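You operate a simulated robot arm through the tools that you are given. There is no shell and no other tool. Be economical: measure what you need, move in short steps, check, and stop when the job is done.

The job below is to be done with a simulated two-armed robot. You get a single attempt, and the scene is never put back.

JOB
Put the 1 kg weight plate on the levelling plate and level it.
Fine: free the yellow lever, centre both bubbles with the wheels of their colour, lock it again; leave the black wheel. Set down upright: black weight plate.

It is judged by the outcome, as a careful person would: the job done as asked, and still so three seconds after it is handed in. It fails if anything else is knocked over, pushed out of place, dropped, spilled or broken.

ROBOT AND FRAMES
Two 7-joint arms with two-finger parallel grippers on one trunk, on a base that drives. Base frame: it is fixed to the floor where the robot stands at the start and does not move with it; the origin is under the middle of the robot, x ahead of it, y to its left, z up; the surface under the hand at the start is at about z = 860. Readings come in mm, degrees, newtons and seconds.
The left shoulder is at the start at [20, 113, 1297], the right one opposite. With the tool pointing down near the work surface each hand reaches from about 100 to 580 mm from the robot's upright axis, wherever it stands, measured 20 degrees to its own side. Places, roughly: black levelling wheel [500, 100, 900]; blue level [500, -100, 900]; blue levelling wheel [500, -200, 900]; red level [400, 0, 900]; red levelling wheel [400, 100, 900]; top of the levelling plate [500, 0, 900]; yellow lock lever [300, -100, 900]. Payload 1.57 kg a hand.
The TCP of each hand is the grasp point between the finger pads, 30 mm short of the fingertips. In the tool frame z runs along the fingers and y along their closing line. Largest opening 80 mm; finger width 17, thickness 12; the body of the gripper, 40 by 82 mm, starts 80 mm behind the TCP.
Orientation is that of the tool frame in the base frame, as a unit quaternion [x, y, z, w]. With the fingers straight down and closing along the base's y, the tool's x points along the base's -x, its y along +y and its z along -z.

CONTROLS
- The arms move only by the tool jog_arm. It takes "left_rows", "right_rows" or both (then of equal length, played together; a hand with none holds still); each is a list of rows, each a list of 2 entries, a list of its own where there are three numbers: the shift along the base's x, y, z in mm, then the turn, a rotation vector about the base's x, y, z in degrees. In form: [[[x, y, z], [rx, ry, rz]], ...]. A call has 1 to 20 rows; each row is the pose to reach, as a shift and turn from the pose commanded when the call began. "left_hand" and "right_hand" are, for a hand that has rows, the opening, from 0 (shut) to 1 (fully open), set as the call begins (left out, the last holds). Rows are played at 5 a second. More than 50 mm and 8.6 degrees between two rows, or a gripper value outside its range, and nothing of the call is played. Where a pose cannot be reached the arm comes as near as it can. A force on the tool above 90 N (or 10 N above the force at the start of the call, whichever is more), or a blocked arm, ends the call early, and 0.2 s more pass. Each finger travels about 45 mm/s and halts on what it meets, pressing with about 30 N; the grip force reading is that of the motor and also rises with nothing between the fingers. The clock runs only during rows and for 0.2 s after the last one: add rows that repeat a pose to give the fingers time. The reply holds the time, the measured pose of the TCP, the force on the tool along the base axes, the opening and the grip force, in the units named above and with some noise, with the torque about the TCP (base axes, N m) and any sound that the robot's microphone picked up.
- Cameras (640 x 400 px; columns grow to the right, rows downward): "scene" is now at [99.3, -4.8, 1403.6]; the picture's right is [-0.16, -0.99, 0.00], its down [-0.73, 0.12, -0.68] and it looks along [0.67, -0.11, -0.73] (base axes); focal length 258 px, centre (320, 200). "left" rides on the left gripper at [72, 7, -122] in its tool frame; the picture's right is [-0.09, 1.00, 0.00], its down [-0.84, -0.08, -0.54] and it looks along [-0.54, -0.05, 0.84] (tool axes); focal length 238 px, centre (320, 200). "right" rides on the right gripper at [72, -7, -122] in its tool frame; the picture's right is [0.09, 1.00, 0.00], its down [-0.84, 0.08, -0.54] and it looks along [-0.54, 0.05, 0.84] (tool axes); focal length 238 px, centre (320, 200). There is no depth. A picture from a camera that has moved, and an enlarged one, comes with that camera's place and axes in the base frame and with its lens. The place of the scene camera against the robot may be out by one fixed shift of up to 18 mm in any direction.
- capture(camera): a new picture of that camera. It takes no simulated time.
- raise_lower(by): slides the trunk up (or, below 0, down) by that many mm; the arms and the scene camera ride with it, the base frame stays. It gives what a move gives, with no picture.
- base_move(legs): drives the robot by 1 to 6 legs, each [ahead, left, turn to the left] in mm, mm and degrees, along the robot's own axes; the way and the turn of a leg run together, so that a leg with both is an arc; at most 1500 mm and 180 degrees a leg. The arms and the cameras ride along, it lands a little off, and it stops where it bumps. It gives what a move gives.
- pan_tilt(pan, tilt): turns the head with the scene camera to pan (to the left, within 80 degrees either way) and tilt (down, from -29 to 69), counted from straight ahead of the robot. It gives what a move gives.
- close_up(camera, box): a new picture of the part [left, top, right, bottom] of that camera's present view, enlarged. It takes no simulated time.
- sign_off(): hands the job in; it is judged then, once.

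Work in short steps. Places have to be worked out from the pictures, the camera data and where the tool is seen: move nearer, look again, correct. Check each grasp and each placing, and mend what went wrong. You have 120 turns and 92 pictures in all, those below and enlarged ones among them. Open the grippers and draw the arms clear of the work before you hand the job in, unless the task says otherwise; then end with one line.

The tools are called after "Request:" as a command line: name --argument value ..., lists and objects as JSON in quotes. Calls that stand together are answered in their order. jog_arm: Moves the arms, as the interface text tells. Its arguments: {"type":"object","properties":{"left_rows":{"type":"array","items":{"type":"array"}},"left_hand":{"type":"number"},"right_rows":{"type":"array","items":{"type":"array"}},"right_hand":{"type":"number"}},"required":[]} The other tools are called the same way: raise_lower (by) slides the trunk up or down; base_move (legs) drives the base; pan_tilt (pan, tilt) turns the head that bears the scene camera; capture (camera) takes a picture; close_up (camera, box) takes an enlarged picture of a part of a camera's view; sign_off () hands the job in.

At the start:

```text
clock: 0.0
left_tool_pos: [373.9, 144.3, 1213.0]
left_tool_rot: [0.0, 1.0, -0.001, 0.0]
left_wrist_force: [-0.1, 0.9, 0.0]
left_moment: [0.02, 0.0, 0.0]
left_gripper_width: 80.0
left_grasp_force: 0.0
right_tool_pos: [381.4, -261.5, 1195.2]
right_tool_rot: [0.0, 1.0, 0.0, 0.0]
right_wrist_force: [-0.5, 0.6, 0.5]
right_moment: [0.01, 0.0, 0.0]
right_gripper_width: 79.8
right_grasp_force: 0.0
trunk travel left (down, up): [-350.0, 220.0]
robot x, y, heading: [-4.6, -3.4, 0.1]
head pan, tilt: [-9.2, 47.3]
```

scene: 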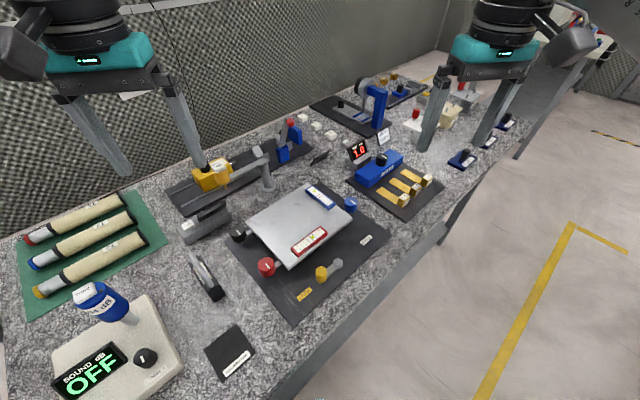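
right: 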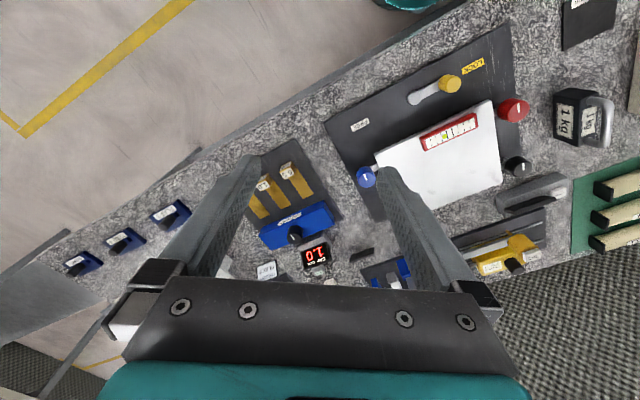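
left: 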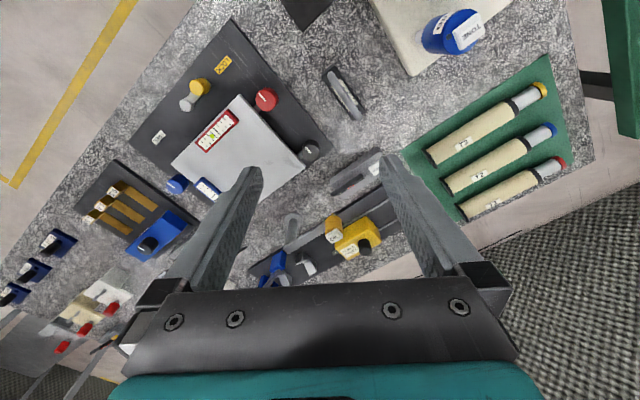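

I'll first take enlarged views of the levelling device and the weight from the scene and right cameras.

Request:
close_up --camera "scene" --box '[170, 160, 410, 310]'

Request:
close_up --camera "right" --box '[320, 40, 640, 240]'

Request:
close_up --camera "left" --box '[130, 20, 410, 200]'

```text
2.67 times, centred on (290, 235) of scene
camera zoom: at [99.3, -4.8, 1403.6], right [-0.16, -0.99, 0.0], down [-0.73, 0.12, -0.68], along [0.67, -0.11, -0.73], focal length 689 px, centre (400, 107)
```

zoom: 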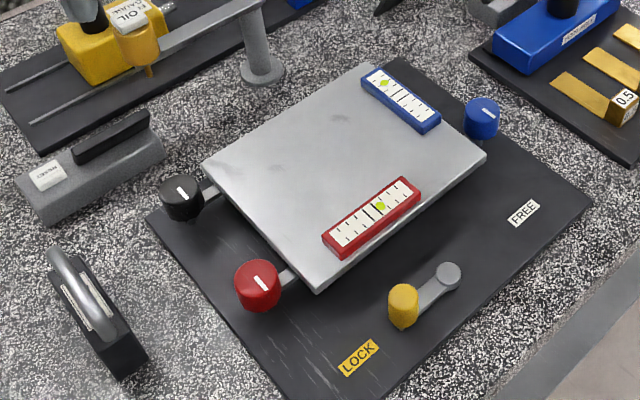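

```text
2.00 times, centred on (480, 140) of right
camera zoom: at [309.0, -268.1, 1316.7], right [-0.09, 1.0, 0.0], down [0.84, 0.08, 0.54], along [0.54, 0.05, -0.84], focal length 477 px, centre (0, 320)
```

zoom: 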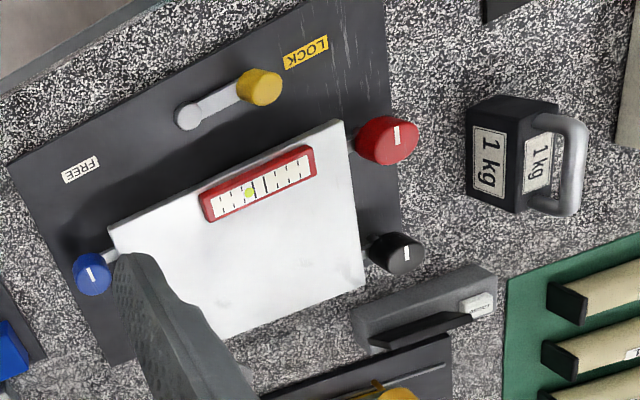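

```text
2.22 times, centred on (270, 110) of left
camera zoom: at [301.8, 150.4, 1336.0], right [0.09, 1.0, 0.0], down [0.84, -0.08, 0.54], along [0.54, -0.05, -0.84], focal length 530 px, centre (431, 400)
```

zoom: 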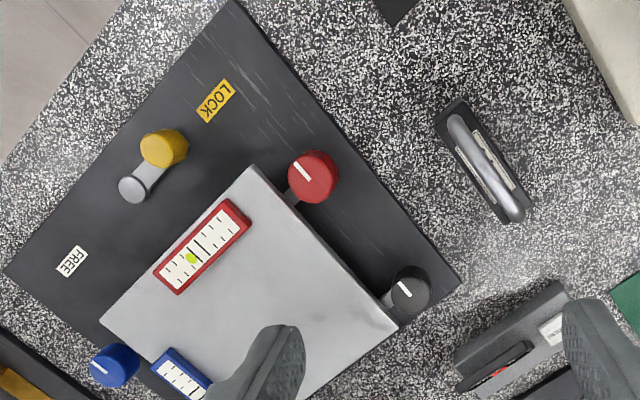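

The weight's handle bar triangulates to about [367,184,943], running roughly along yaw +29°. I move the left hand above it, turned to match, and look again.

Request:
jog_arm --left_rows '[[[-2, 10, -40], [0, 0, 7.5]], [[-4, 20, -80], [0, 0, 15]], [[-6, 30, -110], [0, 0, 22]], [[-7, 40, -140], [0, 0, 29]], [[-7, 40, -140], [0, 0, 29]]]' --left_hand 1

Request:
capture --camera "left"

Request:
close_up --camera "scene" --box '[140, 200, 300, 300]'

```text
clock: 1.2
left_tool_pos: [366.2, 184.4, 1072.4]
left_tool_rot: [-0.251, 0.968, -0.001, 0.001]
left_wrist_force: [-0.5, -0.6, 0.3]
left_moment: [0.03, -0.04, 0.02]
left_gripper_width: 79.9
left_grasp_force: 0.1
right_tool_pos: [382.1, -262.0, 1195.0]
right_tool_rot: [0.0, 1.0, 0.0, 0.0]
right_wrist_force: [1.1, 0.0, -0.1]
right_moment: [-0.03, -0.03, 0.03]
right_gripper_width: 80.0
right_grasp_force: 0.1
trunk travel left (down, up): [-350.0, 220.0]
robot x, y, heading: [0.4, -0.5, 0.1]
head pan, tilt: [-9.2, 47.3]
```

```text
85 pictures are left
camera left: at [300.5, 154.0, 1195.5], right [-0.4, 0.91, 0.0], down [0.77, 0.34, 0.54], along [0.5, 0.22, -0.84], focal length 238 px, centre (320, 200)
```

left: 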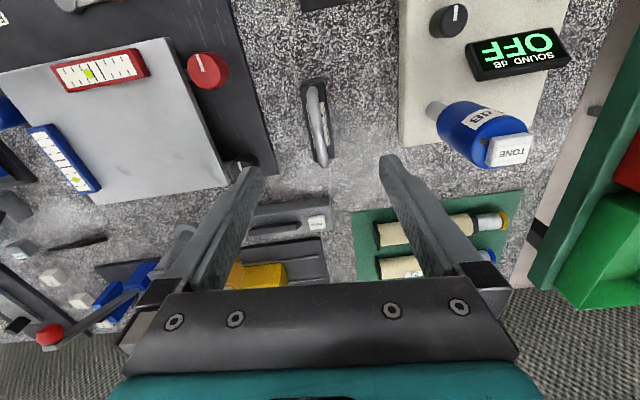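

```text
4.00 times, centred on (220, 250) of scene
camera zoom: at [99.3, -4.9, 1403.6], right [-0.16, -0.99, 0.0], down [-0.73, 0.12, -0.68], along [0.67, -0.11, -0.73], focal length 1034 px, centre (720, 0)
```

zoom: 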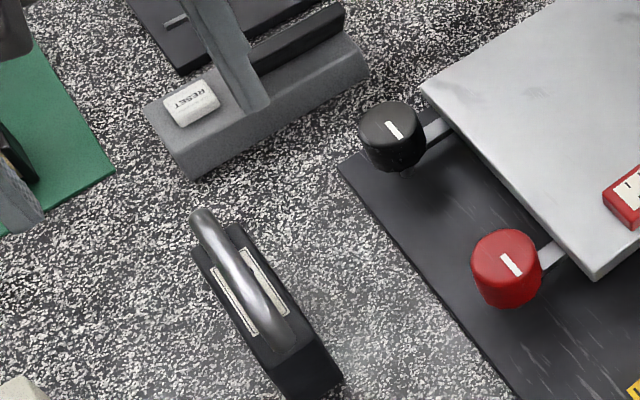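

The handle is at about [369,183], yaw about 32°. I descend with open fingers straddling it, to TCP z≈950 (tips 920), and look from the side.

Request:
jog_arm --left_rows '[[[3, -1, -40], [0, 0, 3]], [[3, -1, -80], [0, 0, 3]], [[3, -1, -105], [0, 0, 3]], [[3, -1, -122], [0, 0, 3]], [[3, -1, -122], [0, 0, 3]]]'

Request:
close_up --camera "left" --box '[200, 60, 440, 210]'

Request:
close_up --camera "right" --box '[480, 40, 640, 140]'

```text
clock: 2.4
left_tool_pos: [371.2, 182.3, 949.6]
left_tool_rot: [-0.276, 0.961, -0.001, 0.001]
left_wrist_force: [0.7, 0.0, -0.1]
left_moment: [0.0, 0.0, 0.0]
left_gripper_width: 79.9
left_grasp_force: 0.0
right_tool_pos: [381.1, -263.2, 1194.6]
right_tool_rot: [0.0, 1.0, -0.001, 0.0]
right_wrist_force: [-0.6, 0.5, 0.0]
right_moment: [0.01, -0.01, -0.01]
right_gripper_width: 80.0
right_grasp_force: 0.0
trunk travel left (down, up): [-350.0, 220.0]
robot x, y, heading: [1.0, -3.2, 0.1]
head pan, tilt: [-9.2, 47.3]
```

```text
2.67 times, centred on (320, 135) of left
camera zoom: at [305.2, 150.2, 1072.9], right [-0.45, 0.89, 0.0], down [0.75, 0.38, 0.54], along [0.48, 0.24, -0.84], focal length 636 px, centre (320, 373)
```

zoom: 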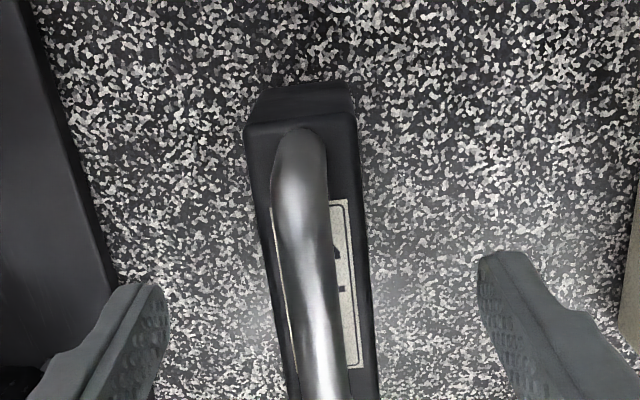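

```text
4.00 times, centred on (560, 90) of right
camera zoom: at [309.0, -268.2, 1316.7], right [-0.09, 1.0, 0.0], down [0.84, 0.08, 0.54], along [0.54, 0.05, -0.84], focal length 953 px, centre (-640, 640)
```

zoom: 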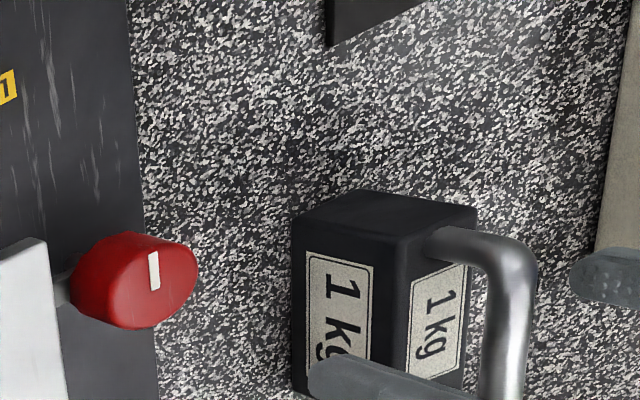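

Slab top triangulates to z≈914, handle rod centre about z≈940, so tips at ~918 clear the slab and the rod sits in the pads. I close the left hand on the handle.

Request:
jog_arm --left_rows '[[[0, 0, -2], [0, 0, 0]], [[0, 0, -2], [0, 0, 0]], [[0, 0, -2], [0, 0, 0]], [[0, 0, -2], [0, 0, 0]], [[0, 0, -2], [0, 0, 0]], [[0, 0, -2], [0, 0, 0]]]' --left_hand 0

Request:
close_up --camera "left" --box '[200, 60, 440, 210]'

```text
clock: 3.8
left_tool_pos: [369.4, 183.0, 949.0]
left_tool_rot: [-0.275, 0.961, -0.001, 0.0]
left_wrist_force: [0.9, -0.6, -0.2]
left_moment: [-0.03, 0.0, 0.13]
left_gripper_width: 12.0
left_grasp_force: 29.6
right_tool_pos: [381.1, -262.5, 1195.6]
right_tool_rot: [0.001, 1.0, -0.001, 0.0]
right_wrist_force: [-0.9, -0.1, -0.3]
right_moment: [0.02, 0.01, 0.02]
right_gripper_width: 80.0
right_grasp_force: 0.1
trunk travel left (down, up): [-350.0, 220.0]
robot x, y, heading: [-3.0, -1.3, 0.4]
head pan, tilt: [-9.2, 47.3]
```

```text
2.67 times, centred on (320, 135) of left
camera zoom: at [305.2, 150.2, 1071.5], right [-0.45, 0.89, 0.0], down [0.75, 0.38, 0.54], along [0.48, 0.24, -0.84], focal length 636 px, centre (320, 373)
```

zoom: 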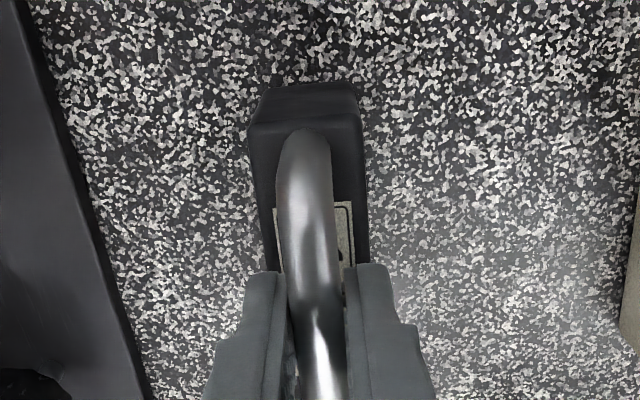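

Grip holds at 12 mm on the rod. I lift 85 mm and check the load.

Request:
jog_arm --left_rows '[[[0, 0, 15], [0, 0, 0]], [[0, 0, 40], [0, 0, 0]], [[0, 0, 70], [0, 0, 0]], [[0, 0, 100], [0, 0, 0]], [[0, 0, 100], [0, 0, 0]]]'

Request:
close_up --camera "right" --box '[320, 40, 640, 240]'

```text
clock: 5.0
left_tool_pos: [370.4, 182.9, 1047.8]
left_tool_rot: [-0.276, 0.961, 0.0, -0.001]
left_wrist_force: [0.4, 0.6, -9.2]
left_moment: [-0.01, 0.03, -0.03]
left_gripper_width: 11.4
left_grasp_force: 29.2
right_tool_pos: [381.4, -260.9, 1195.2]
right_tool_rot: [0.0, 1.0, 0.0, 0.0]
right_wrist_force: [0.1, -0.3, 0.4]
right_moment: [-0.05, -0.03, 0.02]
right_gripper_width: 79.9
right_grasp_force: 0.1
trunk travel left (down, up): [-350.0, 220.0]
robot x, y, heading: [2.9, -2.1, -0.3]
head pan, tilt: [-9.2, 47.3]
```

```text
2.00 times, centred on (480, 140) of right
camera zoom: at [309.5, -267.8, 1316.6], right [-0.09, 1.0, 0.0], down [0.84, 0.08, 0.54], along [0.54, 0.05, -0.84], focal length 477 px, centre (0, 320)
```

zoom: 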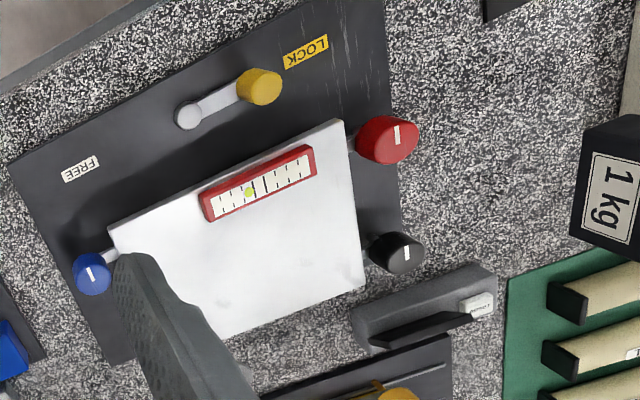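

Weight is held (9.2 N, almost no moment). I carry it over the middle of the plate at about [488,-14].

Request:
jog_arm --left_rows '[[[19, -32, 0], [0, 0, 0]], [[39, -65, 0], [0, 0, 0]], [[59, -98, 0], [0, 0, 0]], [[78, -131, 0], [0, 0, 0]], [[98, -164, 0], [0, 0, 0.5]], [[118, -197, 0], [0, 0, 1]], [[118, -197, 0], [0, 0, 1]], [[118, -197, 0], [0, 0, 1]]]'

Request:
capture --camera "left"

Request:
close_up --camera "scene" --box '[170, 160, 410, 310]'

Request:
close_up --camera "right" --box '[320, 40, 640, 240]'

```text
clock: 6.8
left_tool_pos: [488.1, -14.9, 1048.9]
left_tool_rot: [-0.284, 0.959, 0.0, -0.001]
left_wrist_force: [-0.2, -0.4, -9.2]
left_moment: [-0.01, 0.04, -0.03]
left_gripper_width: 11.7
left_grasp_force: 28.9
right_tool_pos: [382.3, -261.6, 1194.7]
right_tool_rot: [0.0, 1.0, 0.0, 0.0]
right_wrist_force: [0.3, -0.4, 0.2]
right_moment: [0.05, 0.0, 0.02]
right_gripper_width: 80.1
right_grasp_force: 0.0
trunk travel left (down, up): [-350.0, 220.0]
robot x, y, heading: [-1.4, 0.6, -0.1]
head pan, tilt: [-9.2, 47.3]
```

```text
79 pictures are left
camera left: at [424.1, -47.9, 1170.9], right [-0.47, 0.89, 0.0], down [0.74, 0.39, 0.54], along [0.48, 0.25, -0.84], focal length 238 px, centre (320, 200)
```

left: 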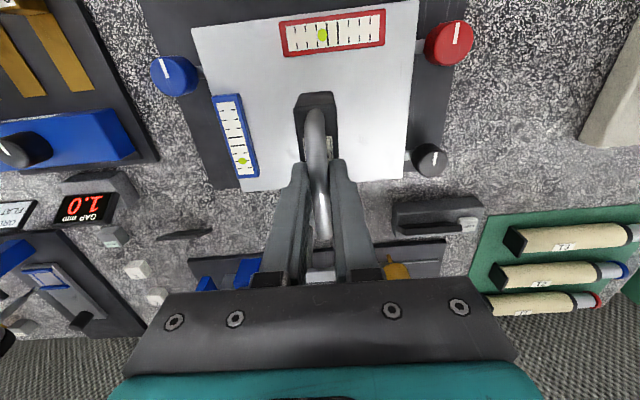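

```text
2.67 times, centred on (290, 235) of scene
camera zoom: at [100.1, -5.2, 1403.5], right [-0.16, -0.99, 0.0], down [-0.73, 0.12, -0.68], along [0.67, -0.11, -0.74], focal length 689 px, centre (400, 107)
```

zoom: 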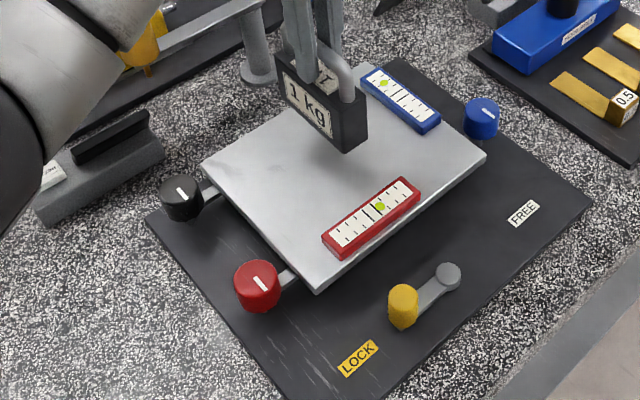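

```text
2.00 times, centred on (480, 140) of right
camera zoom: at [309.8, -268.6, 1316.3], right [-0.09, 1.0, 0.0], down [0.84, 0.08, 0.54], along [0.54, 0.05, -0.84], focal length 477 px, centre (0, 320)
```

zoom: 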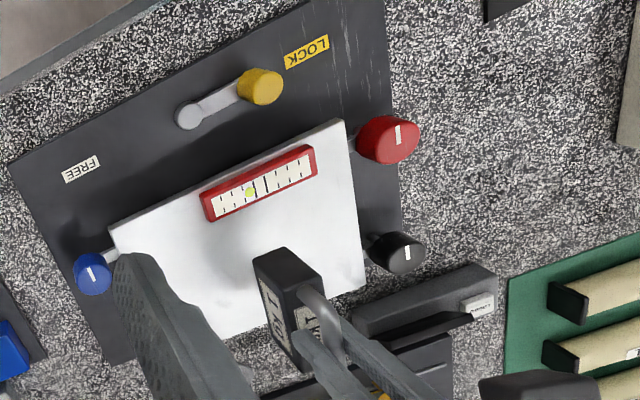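

The slab hangs over the centre of the plate, clear of both levels. I lower to just above the expected contact (plate top ≈911 → TCP ≈999).

Request:
jog_arm --left_rows '[[[0, 0, -15], [0, 0, 0]], [[0, 0, -30], [0, 0, 0]], [[0, 0, -40], [0, 0, 0]], [[0, 0, -44], [0, 0, 0]], [[0, 0, -44], [0, 0, 0]]]'

Request:
close_up --camera "scene" --box '[220, 160, 380, 260]'

Request:
close_up --camera "right" --box '[400, 100, 560, 200]'

```text
clock: 8.0
left_tool_pos: [487.6, -13.4, 1004.8]
left_tool_rot: [-0.285, 0.959, 0.0, -0.001]
left_wrist_force: [-0.3, 1.0, -9.7]
left_moment: [-0.06, 0.05, 0.02]
left_gripper_width: 11.5
left_grasp_force: 29.2
right_tool_pos: [381.7, -261.9, 1196.5]
right_tool_rot: [0.0, 1.0, 0.0, -0.001]
right_wrist_force: [0.2, -0.2, -0.9]
right_moment: [-0.01, -0.01, -0.03]
right_gripper_width: 80.2
right_grasp_force: 0.1
trunk travel left (down, up): [-350.0, 220.0]
robot x, y, heading: [0.3, 3.4, 0.2]
head pan, tilt: [-9.2, 47.3]
```

```text
4.00 times, centred on (300, 210) of scene
camera zoom: at [100.1, -4.8, 1403.5], right [-0.16, -0.99, 0.0], down [-0.73, 0.12, -0.68], along [0.67, -0.11, -0.74], focal length 1034 px, centre (400, 160)
```

zoom: 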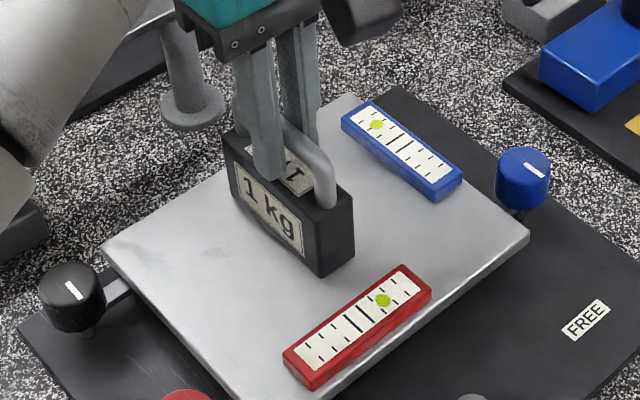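

```text
4.00 times, centred on (480, 150) of right
camera zoom: at [309.7, -268.2, 1316.4], right [-0.09, 1.0, 0.0], down [0.84, 0.08, 0.54], along [0.54, 0.05, -0.84], focal length 953 px, centre (-320, 400)
```

zoom: 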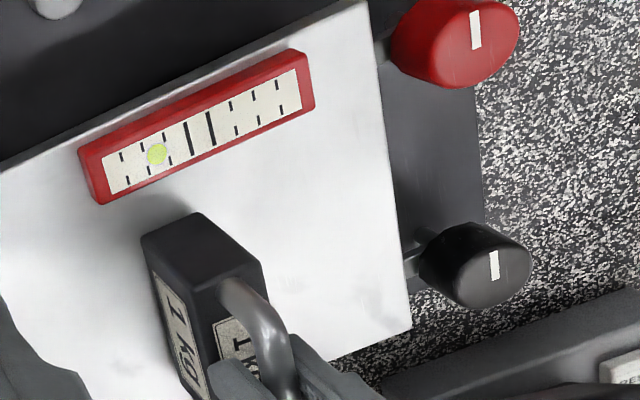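

Still hanging freely (9.7 N). I go down a few mm, watching the load.

Request:
jog_arm --left_rows '[[[0, 0, -2], [0, 0, 0]], [[0, 0, -4], [0, 0, 0]], [[0, 0, -4], [0, 0, 0]]]'

```text
clock: 8.8
left_tool_pos: [488.8, -14.1, 1001.5]
left_tool_rot: [-0.284, 0.959, 0.0, -0.001]
left_wrist_force: [-0.5, 0.2, -8.1]
left_moment: [0.01, -0.05, 0.01]
left_gripper_width: 11.7
left_grasp_force: 29.4
right_tool_pos: [381.4, -262.0, 1195.1]
right_tool_rot: [0.001, 1.0, 0.0, 0.0]
right_wrist_force: [0.2, -0.3, -0.9]
right_moment: [0.0, -0.04, 0.01]
right_gripper_width: 80.1
right_grasp_force: 0.0
trunk travel left (down, up): [-350.0, 220.0]
robot x, y, heading: [-2.0, -0.1, -0.1]
head pan, tilt: [-9.2, 47.3]
```

A slight decrease may be the first contact. I continue 1.5 mm down.

Request:
jog_arm --left_rows '[[[0, 0, -1], [0, 0, 0]], [[0, 0, -1.5], [0, 0, 0]], [[0, 0, -1.5], [0, 0, 0]]]'

```text
clock: 9.6
left_tool_pos: [487.2, -12.4, 1001.1]
left_tool_rot: [-0.283, 0.959, -0.001, 0.0]
left_wrist_force: [0.6, 0.4, 6.7]
left_moment: [-0.3, 0.47, 0.02]
left_gripper_width: 11.4
left_grasp_force: 28.8
right_tool_pos: [381.6, -261.0, 1195.7]
right_tool_rot: [0.0, 1.0, 0.0, 0.0]
right_wrist_force: [1.2, -0.5, -0.2]
right_moment: [0.02, 0.01, -0.04]
right_gripper_width: 80.1
right_grasp_force: 0.1
trunk travel left (down, up): [-350.0, 220.0]
robot x, y, heading: [1.9, 0.9, -0.2]
head pan, tilt: [-9.2, 47.3]
```

It is resting on the plate (load reversed to +6.7 N). I open the hand with it held in place, then look.

Request:
jog_arm --left_rows '[[[0, 0, 0], [0, 0, 0]], [[0, 0, 0], [0, 0, 0]], [[0, 0, 0], [0, 0, 0]], [[0, 0, 0], [0, 0, 0]], [[0, 0, 0], [0, 0, 0]]]' --left_hand 0.8

Request:
close_up --camera "scene" --box '[220, 160, 380, 260]'

```text
clock: 10.8
left_tool_pos: [486.4, -14.2, 1000.4]
left_tool_rot: [-0.284, 0.959, 0.0, 0.0]
left_wrist_force: [0.4, 0.1, -0.1]
left_moment: [-0.04, 0.0, -0.02]
left_gripper_width: 63.8
left_grasp_force: 0.1
right_tool_pos: [381.9, -261.0, 1194.9]
right_tool_rot: [-0.001, 1.0, -0.001, 0.0]
right_wrist_force: [0.0, -0.4, 0.7]
right_moment: [-0.01, -0.02, 0.0]
right_gripper_width: 79.9
right_grasp_force: 0.0
trunk travel left (down, up): [-350.0, 220.0]
robot x, y, heading: [1.0, -2.7, -0.2]
head pan, tilt: [-9.2, 47.3]
```

```text
4.00 times, centred on (300, 210) of scene
camera zoom: at [99.3, -4.8, 1403.6], right [-0.16, -0.99, 0.0], down [-0.73, 0.12, -0.68], along [0.67, -0.11, -0.73], focal length 1034 px, centre (400, 160)
```

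zoom: 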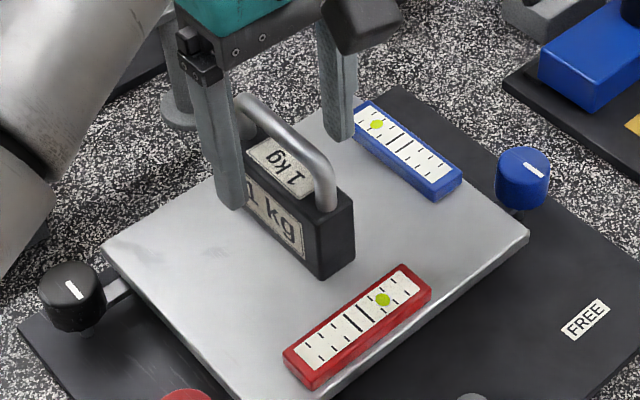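

The weight stands upright on the plate, handle up. I draw the left hand straight up and aside.

Request:
jog_arm --left_rows '[[[0, 0, 30], [0, 0, 0]], [[0, 0, 70], [0, 0, 0]], [[0, 0, 110], [0, 0, 0]], [[0, 0, 140], [0, 0, 0]], [[-20, 40, 150], [0, 0, -8]], [[-40, 80, 150], [0, 0, -16]], [[-60, 120, 150], [0, 0, -24]], [[-80, 160, 150], [0, 0, -32]], [[-80, 160, 150], [0, 0, -32]]]'

Request:
jog_arm --right_rows '[[[-6, 30, -25], [0, 0, -8]], [[-12, 60, -50], [0, 0, -16]], [[-18, 90, -80], [0, 0, -24]], [[-24, 120, -110], [0, 0, -32]], [[-31, 150, -130], [0, 0, -40]], [[-37, 180, -150], [0, 0, -48]], [[-43, 206, -165], [0, 0, -55]], [[-43, 206, -165], [0, 0, -55]]]' --right_hand 0.7

Request:
capture --camera "right"

Request:
capture --camera "scene"

```text
clock: 12.8
left_tool_pos: [407.6, 144.5, 1149.8]
left_tool_rot: [-0.008, 1.0, 0.0, -0.001]
left_wrist_force: [0.1, 1.5, 0.6]
left_moment: [0.0, 0.0, -0.01]
left_gripper_width: 64.1
left_grasp_force: 0.1
right_tool_pos: [381.9, -262.6, 1195.9]
right_tool_rot: [0.0, 1.0, 0.0, 0.0]
right_wrist_force: [0.6, 0.7, -0.8]
right_moment: [0.0, -0.01, 0.03]
right_gripper_width: 79.8
right_grasp_force: 0.1
trunk travel left (down, up): [-350.0, 220.0]
robot x, y, heading: [-0.4, 0.0, 0.1]
head pan, tilt: [-9.2, 47.3]
```

```text
clock: 14.6
left_tool_pos: [407.3, 144.9, 1149.8]
left_tool_rot: [-0.009, 1.0, 0.0, 0.0]
left_wrist_force: [-0.2, 0.0, 0.4]
left_moment: [0.01, -0.02, 0.01]
left_gripper_width: 64.4
left_grasp_force: 0.0
right_tool_pos: [338.6, -55.6, 1029.9]
right_tool_rot: [0.462, 0.887, 0.0, 0.0]
right_wrist_force: [-0.5, 0.2, 0.5]
right_moment: [0.0, -0.02, -0.03]
right_gripper_width: 55.8
right_grasp_force: 0.0
trunk travel left (down, up): [-350.0, 220.0]
robot x, y, heading: [0.0, 0.1, -0.2]
head pan, tilt: [-9.2, 47.3]
```

```text
73 pictures are left
camera right: at [290.9, -0.1, 1151.5], right [0.76, 0.65, 0.0], down [0.54, -0.64, 0.54], along [0.35, -0.41, -0.84], focal length 238 px, centre (320, 200)
```

right: 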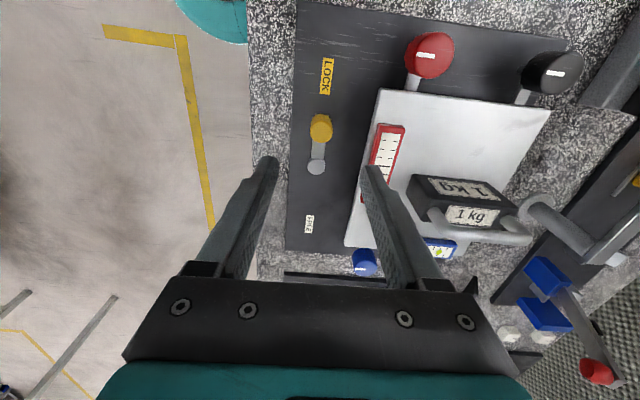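

```text
72 pictures are left
camera scene: at [99.2, -5.1, 1403.6], right [-0.16, -0.99, 0.0], down [-0.73, 0.12, -0.68], along [0.67, -0.11, -0.73], focal length 258 px, centre (320, 200)
```

scene: 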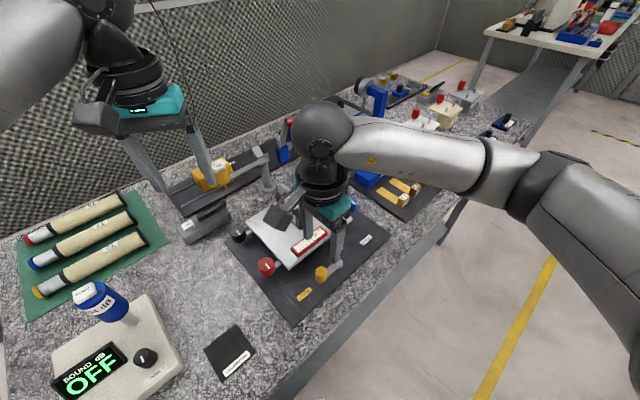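

Right hand is over the lever knob; I enlarge to see the knob and lever geometry.

Request:
close_up --camera "right" --box '[256, 90, 416, 190]'

Request:
close_up --camera "left" --box '[100, 20, 340, 170]'

Request:
close_up --camera "scene" --box '[280, 230, 400, 305]'

```text
4.00 times, centred on (336, 140) of right
camera zoom: at [290.9, -0.1, 1151.5], right [0.76, 0.65, 0.0], down [0.54, -0.64, 0.54], along [0.35, -0.41, -0.84], focal length 953 px, centre (256, 440)
```

zoom: 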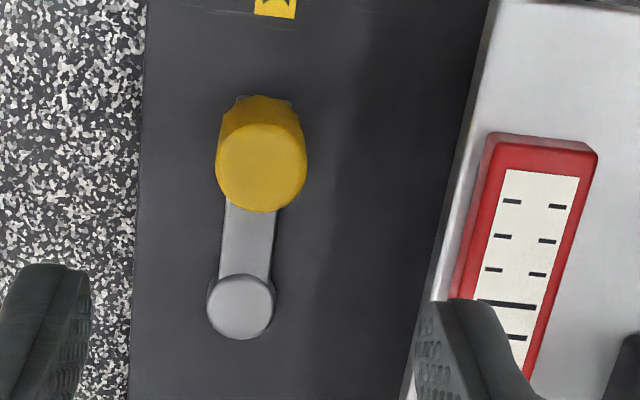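

```text
2.67 times, centred on (220, 95) of left
camera zoom: at [335.7, 149.7, 1272.6], right [0.07, 1.0, 0.0], down [0.84, -0.06, 0.54], along [0.54, -0.04, -0.84], focal length 636 px, centre (587, 480)
```

zoom: 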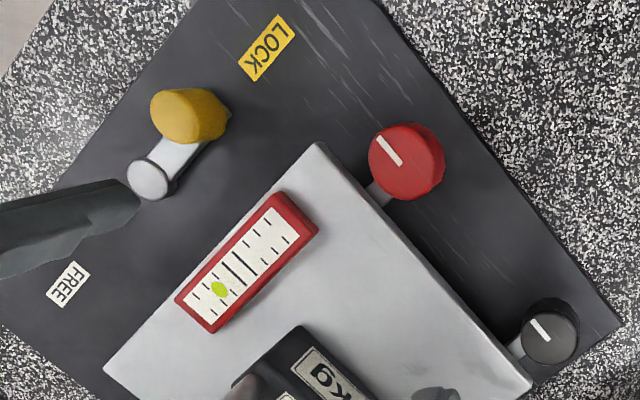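

```text
5.33 times, centred on (340, 268) of scene
camera zoom: at [99.2, -5.1, 1403.6], right [-0.16, -0.99, 0.0], down [-0.73, 0.12, -0.68], along [0.67, -0.11, -0.73], focal length 1378 px, centre (213, -160)
```

zoom: 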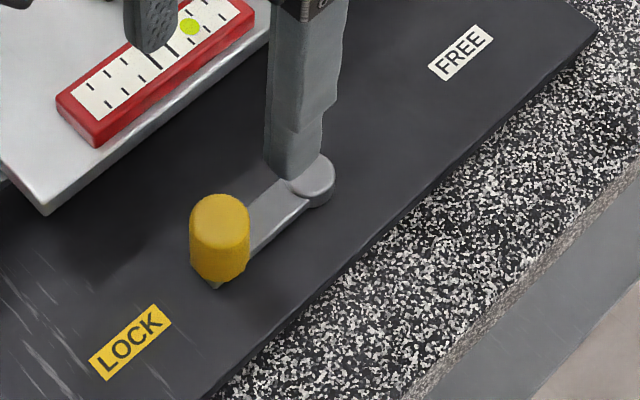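

Knob top triangulates to [340,-55,907], pivot about [364,-93], radius ~45. I descend and close the right hand on the knob.

Request:
jog_arm --right_rows '[[[1.5, 0.5, -40], [0, 0, 0]], [[1.5, 0.5, -80], [0, 0, 0]], [[1.5, 0.5, -105], [0, 0, 0]], [[1.5, 0.5, -116], [0, 0, 0]], [[1.5, 0.5, -116], [0, 0, 0]]]'

Request:
close_up --camera "right" --box '[200, 60, 440, 210]'

Request:
close_up --camera "left" --box '[100, 20, 340, 170]'

```text
clock: 15.8
left_tool_pos: [407.9, 143.9, 1150.3]
left_tool_rot: [-0.009, 1.0, -0.001, 0.0]
left_wrist_force: [-0.7, -0.4, 0.1]
left_moment: [0.01, -0.01, 0.0]
left_gripper_width: 64.1
left_grasp_force: 0.1
right_tool_pos: [339.7, -56.1, 912.6]
right_tool_rot: [0.462, 0.887, 0.0, -0.001]
right_wrist_force: [-0.7, 0.2, -0.6]
right_moment: [0.03, 0.03, -0.02]
right_gripper_width: 55.8
right_grasp_force: 0.1
trunk travel left (down, up): [-350.0, 220.0]
robot x, y, heading: [-2.5, -1.8, 0.1]
head pan, tilt: [-9.2, 47.3]
```

```text
2.67 times, centred on (320, 135) of right
camera zoom: at [292.4, -0.1, 1034.8], right [0.76, 0.65, 0.0], down [0.54, -0.64, 0.54], along [0.35, -0.41, -0.84], focal length 636 px, centre (320, 373)
```

zoom: 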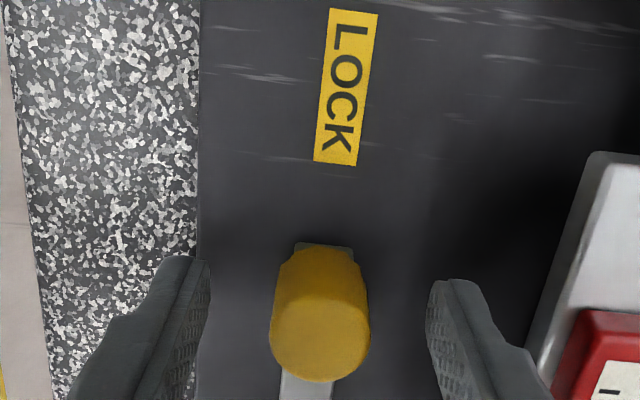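

```text
2.67 times, centred on (220, 95) of left
camera zoom: at [335.7, 150.0, 1272.6], right [0.07, 1.0, 0.0], down [0.84, -0.06, 0.54], along [0.54, -0.04, -0.84], focal length 636 px, centre (587, 480)
```

zoom: 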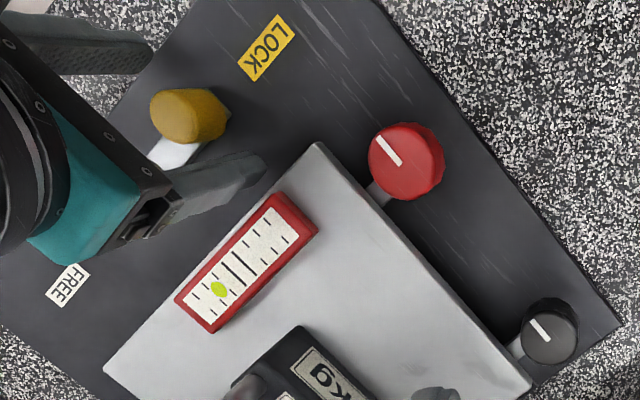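

The knob is centred between the fingers. I close on it gently.

Request:
jog_arm --right_rows '[[[0, 0, 0], [0, 0, 0]], [[0, 0, 0], [0, 0, 0]], [[0, 0, 0], [0, 0, 0]], [[0, 0, 0], [0, 0, 0]]]' --right_hand 0.2

```text
clock: 16.8
left_tool_pos: [408.3, 145.1, 1150.2]
left_tool_rot: [-0.009, 1.0, -0.001, 0.0]
left_wrist_force: [-0.1, 0.3, 0.0]
left_moment: [0.0, -0.01, -0.01]
left_gripper_width: 63.9
left_grasp_force: 0.1
right_tool_pos: [338.9, -55.3, 913.0]
right_tool_rot: [0.462, 0.887, 0.0, 0.0]
right_wrist_force: [2.2, 2.3, -1.5]
right_moment: [-0.23, 0.29, 0.11]
right_gripper_width: 23.2
right_grasp_force: 32.2
trunk travel left (down, up): [-350.0, 220.0]
robot x, y, heading: [-2.8, 0.7, 0.0]
head pan, tilt: [-9.2, 47.3]
```

Gripped at 23 mm. I try a small swing of the lever counterclockwise (12°, on the side away from the plate) and check forces.

Request:
jog_arm --right_rows '[[[-3.5, -2.7, 0], [0, 0, 5]], [[-7.3, -5.9, 0], [0, 0, 10]], [[-7.3, -5.9, 0], [0, 0, 10]]]'

Request:
close_up --camera "right" --box '[200, 60, 440, 210]'

```text
clock: 17.6
left_tool_pos: [407.4, 146.0, 1150.9]
left_tool_rot: [-0.009, 1.0, -0.001, 0.0]
left_wrist_force: [0.3, 0.2, -0.4]
left_moment: [0.01, -0.04, -0.01]
left_gripper_width: 64.1
left_grasp_force: 0.0
right_tool_pos: [332.0, -60.9, 913.6]
right_tool_rot: [0.382, 0.924, 0.0, 0.0]
right_wrist_force: [-0.1, 0.5, -8.0]
right_moment: [0.26, -0.47, 0.02]
right_gripper_width: 23.0
right_grasp_force: 35.7
trunk travel left (down, up): [-350.0, 220.0]
robot x, y, heading: [1.6, -1.0, -0.1]
head pan, tilt: [-9.2, 47.3]
```

```text
2.67 times, centred on (320, 135) of right
camera zoom: at [276.2, -14.9, 1035.1], right [0.64, 0.77, 0.0], down [0.65, -0.54, 0.54], along [0.42, -0.35, -0.84], focal length 636 px, centre (320, 373)
```

zoom: 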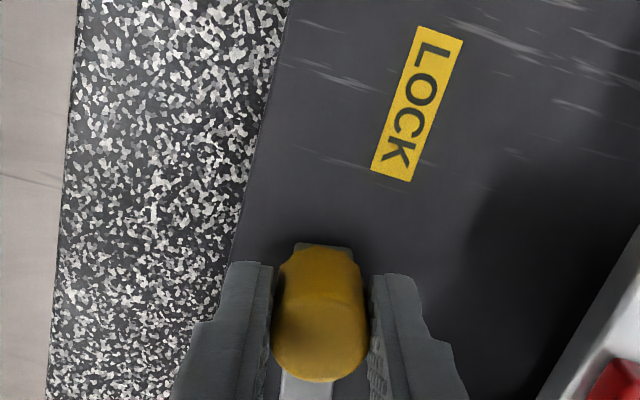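

The lever follows easily. I continue along the arc about the pivot.

Request:
jog_arm --right_rows '[[[-4.2, -4.7, 0], [0, 0, 7]], [[-7.7, -9.9, 0], [0, 0, 14]], [[-10.4, -15.6, 0], [0, 0, 21]], [[-12.3, -21.6, 0], [0, 0, 28]], [[-13.3, -27.8, 0], [0, 0, 35]], [[-13.5, -34.1, 0], [0, 0, 42]], [[-12.7, -40.3, 0], [0, 0, 49]], [[-11.2, -46.4, 0], [0, 0, 56]]]'

Request:
close_up --camera "right" --box '[200, 60, 440, 210]'

```text
clock: 19.4
left_tool_pos: [405.8, 144.0, 1150.1]
left_tool_rot: [-0.009, 1.0, 0.0, 0.001]
left_wrist_force: [0.7, 0.3, -0.4]
left_moment: [-0.01, -0.01, 0.02]
left_gripper_width: 63.9
left_grasp_force: 0.1
right_tool_pos: [317.5, -108.7, 914.2]
right_tool_rot: [-0.098, 0.995, -0.001, -0.004]
right_wrist_force: [-20.4, -0.1, -6.8]
right_moment: [-0.32, 0.03, 0.17]
right_gripper_width: 23.2
right_grasp_force: 35.4
trunk travel left (down, up): [-350.0, 220.0]
robot x, y, heading: [-1.5, -0.1, 0.1]
head pan, tilt: [-9.2, 47.3]
```

```text
2.67 times, centred on (320, 135) of right
camera zoom: at [248.0, -128.1, 1035.7], right [-0.28, 0.96, 0.0], down [0.81, 0.24, 0.54], along [0.51, 0.15, -0.84], focal length 636 px, centre (320, 373)
```

zoom: 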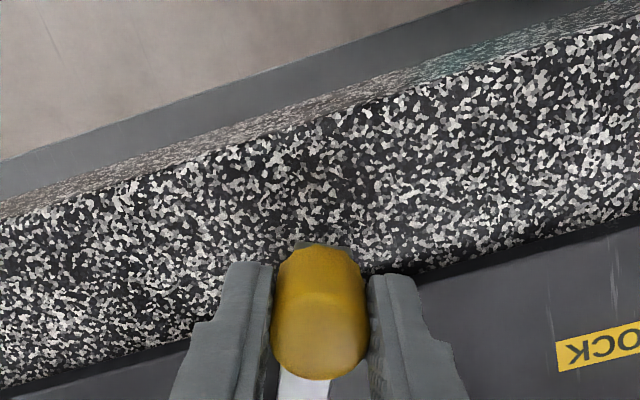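

The sideways load shows the true pivot is about [368.5,-98.6], radius 52. I continue on the corrected arc.

Request:
jog_arm --right_rows '[[[-1.4, -8.6, 0], [0, 0, 8]], [[1.6, -15.2, 0], [0, 0, 16]], [[5.4, -21.4, 0], [0, 0, 24]], [[10.1, -26.9, 0], [0, 0, 31]], [[15.5, -31.8, 0], [0, 0, 38]]]'

Request:
capture --camera "right"

Request:
close_up --camera "left" --box '[60, 20, 380, 220]'

```text
clock: 20.6
left_tool_pos: [408.4, 144.7, 1149.7]
left_tool_rot: [-0.009, 1.0, 0.0, 0.0]
left_wrist_force: [-0.6, 0.4, 0.0]
left_moment: [0.0, 0.01, -0.02]
left_gripper_width: 63.8
left_grasp_force: 0.1
right_tool_pos: [336.1, -141.0, 914.0]
right_tool_rot: [-0.416, 0.909, 0.0, 0.0]
right_wrist_force: [-9.1, -4.7, -8.4]
right_moment: [0.04, 0.75, 0.2]
right_gripper_width: 23.2
right_grasp_force: 35.5
trunk travel left (down, up): [-350.0, 220.0]
robot x, y, heading: [4.1, -3.4, 0.1]
head pan, tilt: [-9.2, 47.3]
```

```text
64 pictures are left
camera right: at [293.5, -198.7, 1035.5], right [-0.81, 0.58, 0.0], down [0.49, 0.68, 0.54], along [0.32, 0.44, -0.84], focal length 238 px, centre (320, 200)
```

right: 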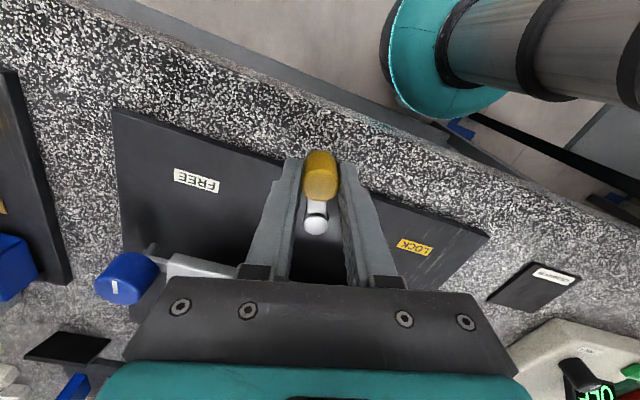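

```text
2.00 times, centred on (220, 120) of left
camera zoom: at [335.2, 149.2, 1272.8], right [0.07, 1.0, 0.0], down [0.84, -0.06, 0.54], along [0.54, -0.04, -0.84], focal length 477 px, centre (520, 360)
```

zoom: 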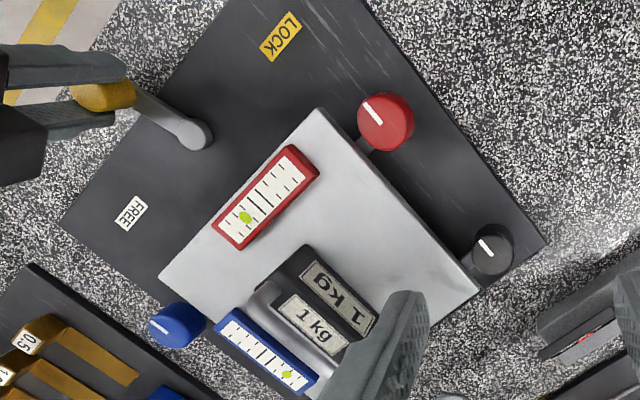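

Lever is past halfway and the forces are mild. I continue to about 272°.

Request:
jog_arm --right_rows '[[[6, -4, 0], [0, 0, 6]], [[12.5, -7.2, 0], [0, 0, 12]], [[19.4, -9.5, 0], [0, 0, 18]], [[26.6, -10.7, 0], [0, 0, 24]], [[33.8, -11, 0], [0, 0, 30]]]'

Request:
close_up --camera "left" --box '[60, 20, 380, 220]'

```text
clock: 21.8
left_tool_pos: [409.1, 146.4, 1150.0]
left_tool_rot: [-0.009, 1.0, -0.001, 0.0]
left_wrist_force: [0.6, 0.3, -0.3]
left_moment: [-0.04, 0.0, 0.01]
left_gripper_width: 64.1
left_grasp_force: 0.0
right_tool_pos: [320.8, -143.0, 909.9]
right_tool_rot: [-0.635, 0.773, -0.004, -0.001]
right_wrist_force: [-1.9, -1.0, 4.3]
right_moment: [-0.04, 0.1, 0.06]
right_gripper_width: 15.5
right_grasp_force: 0.1
right hand out of reach, approached as far as the arm can: row 3, 4, 5
trunk travel left (down, up): [-350.0, 220.0]
robot x, y, heading: [4.7, -0.7, -0.0]
head pan, tilt: [-9.2, 47.3]
```

```text
2.00 times, centred on (220, 120) of left
camera zoom: at [335.8, 151.1, 1272.3], right [0.07, 1.0, 0.0], down [0.84, -0.06, 0.54], along [0.54, -0.04, -0.84], focal length 477 px, centre (520, 360)
```

zoom: 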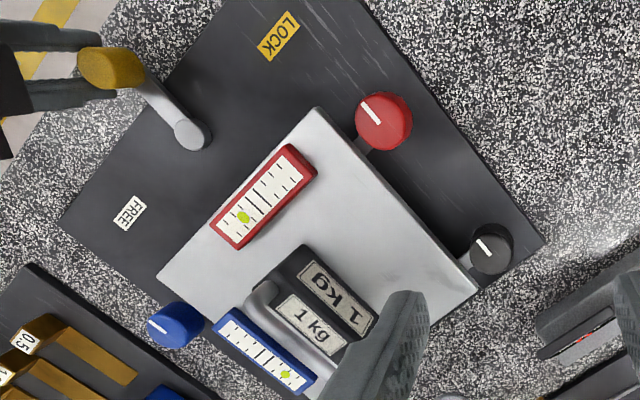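

The wrist ran out of yaw range and let the knob go with the lever at ~205°. I back straight up and unwind the yaw to regrasp.

Request:
jog_arm --right_rows '[[[0, 0, 20], [0, 0, 0]], [[0, 0, 50], [0, 0, 0]], [[0, 0, 80], [0, 0, 0]], [[0, 0, 80], [0, 0, 0]]]'

```text
clock: 22.8
left_tool_pos: [407.8, 145.9, 1150.4]
left_tool_rot: [-0.008, 1.0, 0.0, 0.0]
left_wrist_force: [0.1, -0.3, -0.7]
left_moment: [-0.03, 0.0, -0.01]
left_gripper_width: 64.1
left_grasp_force: 0.0
right_tool_pos: [302.5, -140.0, 975.2]
right_tool_rot: [-0.635, 0.773, -0.002, 0.0]
right_wrist_force: [0.1, 0.1, -0.2]
right_moment: [-0.01, 0.04, -0.02]
right_gripper_width: 15.7
right_grasp_force: 0.0
right hand out of reach, approached as far as the arm can: row 1, 2, 3, 4
trunk travel left (down, up): [-350.0, 220.0]
robot x, y, heading: [-0.6, -0.4, -0.0]
head pan, tilt: [-9.2, 47.3]
```

I unwind the yaw to −20° at this height and read where the hand ends up.

Request:
jog_arm --right_rows '[[[-5, 0, 0], [0, 0, -8]], [[-10, 0, 0], [0, 0, -16]], [[-15, 0, 0], [0, 0, -24]], [[-20, 0, 0], [0, 0, -32]], [[-25, 0, 0], [0, 0, -40]], [[-30, 0, 0], [0, 0, -48]], [[-30, 0, 0], [0, 0, -56]], [[-30, 0, 0], [0, 0, -64]], [[-30, 0, 0], [0, 0, -72]], [[-30, 0, 0], [0, 0, -80]], [[-30, 0, 0], [0, 0, -88]], [[-30, 0, 0], [0, 0, -96]], [[-30, 0, 0], [0, 0, -99]]]' --right_hand 0.6

Request:
capture --camera "right"

```text
clock: 25.6
left_tool_pos: [408.2, 144.6, 1149.7]
left_tool_rot: [-0.009, 1.0, 0.0, 0.0]
left_wrist_force: [-0.6, -0.4, -0.8]
left_moment: [-0.02, 0.0, 0.02]
left_gripper_width: 64.2
left_grasp_force: 0.1
right_tool_pos: [272.4, -140.3, 975.1]
right_tool_rot: [0.175, 0.984, 0.0, -0.001]
right_wrist_force: [-0.3, -0.7, -0.4]
right_moment: [0.03, 0.02, 0.02]
right_gripper_width: 48.0
right_grasp_force: 0.2
trunk travel left (down, up): [-350.0, 220.0]
robot x, y, heading: [0.9, -1.6, 0.2]
head pan, tilt: [-9.2, 47.3]
```

```text
61 pictures are left
camera right: at [202.2, -121.1, 1095.4], right [0.26, 0.97, 0.0], down [0.81, -0.22, 0.54], along [0.52, -0.14, -0.84], focal length 238 px, centre (320, 200)
```

right: 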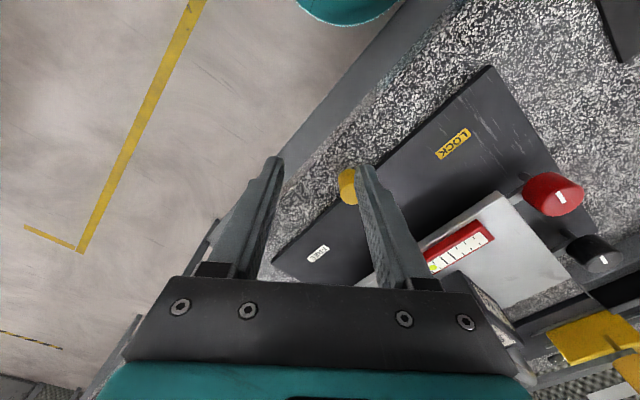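

Hand is back under control. I move above the estimated knob place [320,-120] and look.

Request:
jog_arm --right_rows '[[[24, 10, 0], [0, 0, 0]], [[48, 20, 0], [0, 0, 0]], [[48, 20, 0], [0, 0, 0]]]'

Request:
close_up --camera "right" --box '[200, 60, 440, 210]'

```text
clock: 26.4
left_tool_pos: [408.7, 145.1, 1149.8]
left_tool_rot: [-0.008, 1.0, 0.0, 0.0]
left_wrist_force: [-0.4, 0.2, -0.1]
left_moment: [-0.06, -0.02, 0.02]
left_gripper_width: 63.9
left_grasp_force: 0.1
right_tool_pos: [320.5, -119.1, 973.9]
right_tool_rot: [0.175, 0.985, 0.0, 0.0]
right_wrist_force: [0.5, -0.3, -0.3]
right_moment: [0.03, -0.03, -0.01]
right_gripper_width: 48.0
right_grasp_force: 0.1
trunk travel left (down, up): [-350.0, 220.0]
robot x, y, heading: [3.2, 1.9, -0.1]
head pan, tilt: [-9.2, 47.3]
```

```text
2.67 times, centred on (320, 135) of right
camera zoom: at [250.3, -101.6, 1095.2], right [0.25, 0.97, 0.0], down [0.81, -0.21, 0.54], along [0.52, -0.14, -0.84], focal length 636 px, centre (320, 373)
```

zoom: 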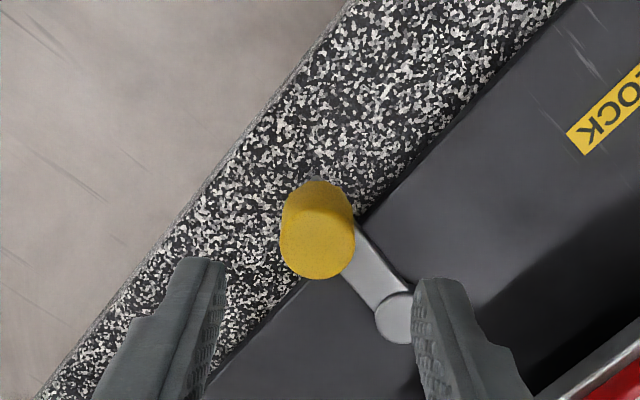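

Knob at about [319.5,-121.5]. I descend over it and close.

Request:
jog_arm --right_rows '[[[-1, -2, -25], [0, 0, 0]], [[-1, -2, -50], [0, 0, 0]], [[-1, -2, -61], [0, 0, 0]], [[-1, -2, -61], [0, 0, 0]]]'

Request:
jog_arm --right_rows '[[[0, 0, 0], [0, 0, 0]], [[0, 0, 0], [0, 0, 0]], [[0, 0, 0], [0, 0, 0]], [[0, 0, 0], [0, 0, 0]]]' --right_hand 0.2

Request:
close_up --camera "right" --box '[200, 60, 440, 210]'

```text
clock: 27.4
left_tool_pos: [408.0, 144.8, 1150.5]
left_tool_rot: [-0.009, 1.0, -0.001, 0.0]
left_wrist_force: [0.6, -0.2, 0.2]
left_moment: [0.02, -0.03, -0.03]
left_gripper_width: 64.1
left_grasp_force: 0.1
right_tool_pos: [318.7, -122.1, 912.5]
right_tool_rot: [0.174, 0.985, 0.0, 0.0]
right_wrist_force: [0.1, 0.0, -0.1]
right_moment: [-0.01, 0.01, 0.01]
right_gripper_width: 48.1
right_grasp_force: 0.1
trunk travel left (down, up): [-350.0, 220.0]
robot x, y, heading: [2.9, -2.6, 0.1]
head pan, tilt: [-9.2, 47.3]
```

```text
clock: 28.4
left_tool_pos: [407.7, 145.5, 1149.3]
left_tool_rot: [-0.009, 1.0, -0.001, 0.001]
left_wrist_force: [0.8, 0.0, 0.2]
left_moment: [0.01, -0.03, -0.02]
left_gripper_width: 64.0
left_grasp_force: 0.0
right_tool_pos: [320.1, -122.0, 913.7]
right_tool_rot: [0.173, 0.985, 0.0, 0.0]
right_wrist_force: [2.7, 2.4, -2.6]
right_moment: [-0.05, -0.26, 0.05]
right_gripper_width: 22.7
right_grasp_force: 35.3
trunk travel left (down, up): [-350.0, 220.0]
robot x, y, heading: [-1.4, -1.2, 0.0]
head pan, tilt: [-9.2, 47.3]
```

```text
2.67 times, centred on (320, 135) of right
camera zoom: at [249.6, -103.3, 1034.3], right [0.25, 0.97, 0.0], down [0.81, -0.21, 0.54], along [0.52, -0.14, -0.84], focal length 636 px, centre (320, 373)
```

zoom: 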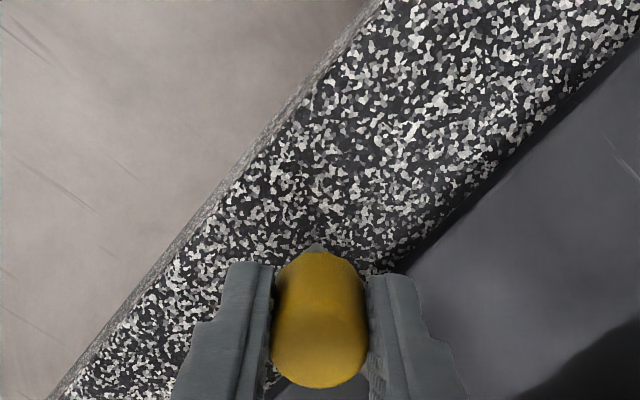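

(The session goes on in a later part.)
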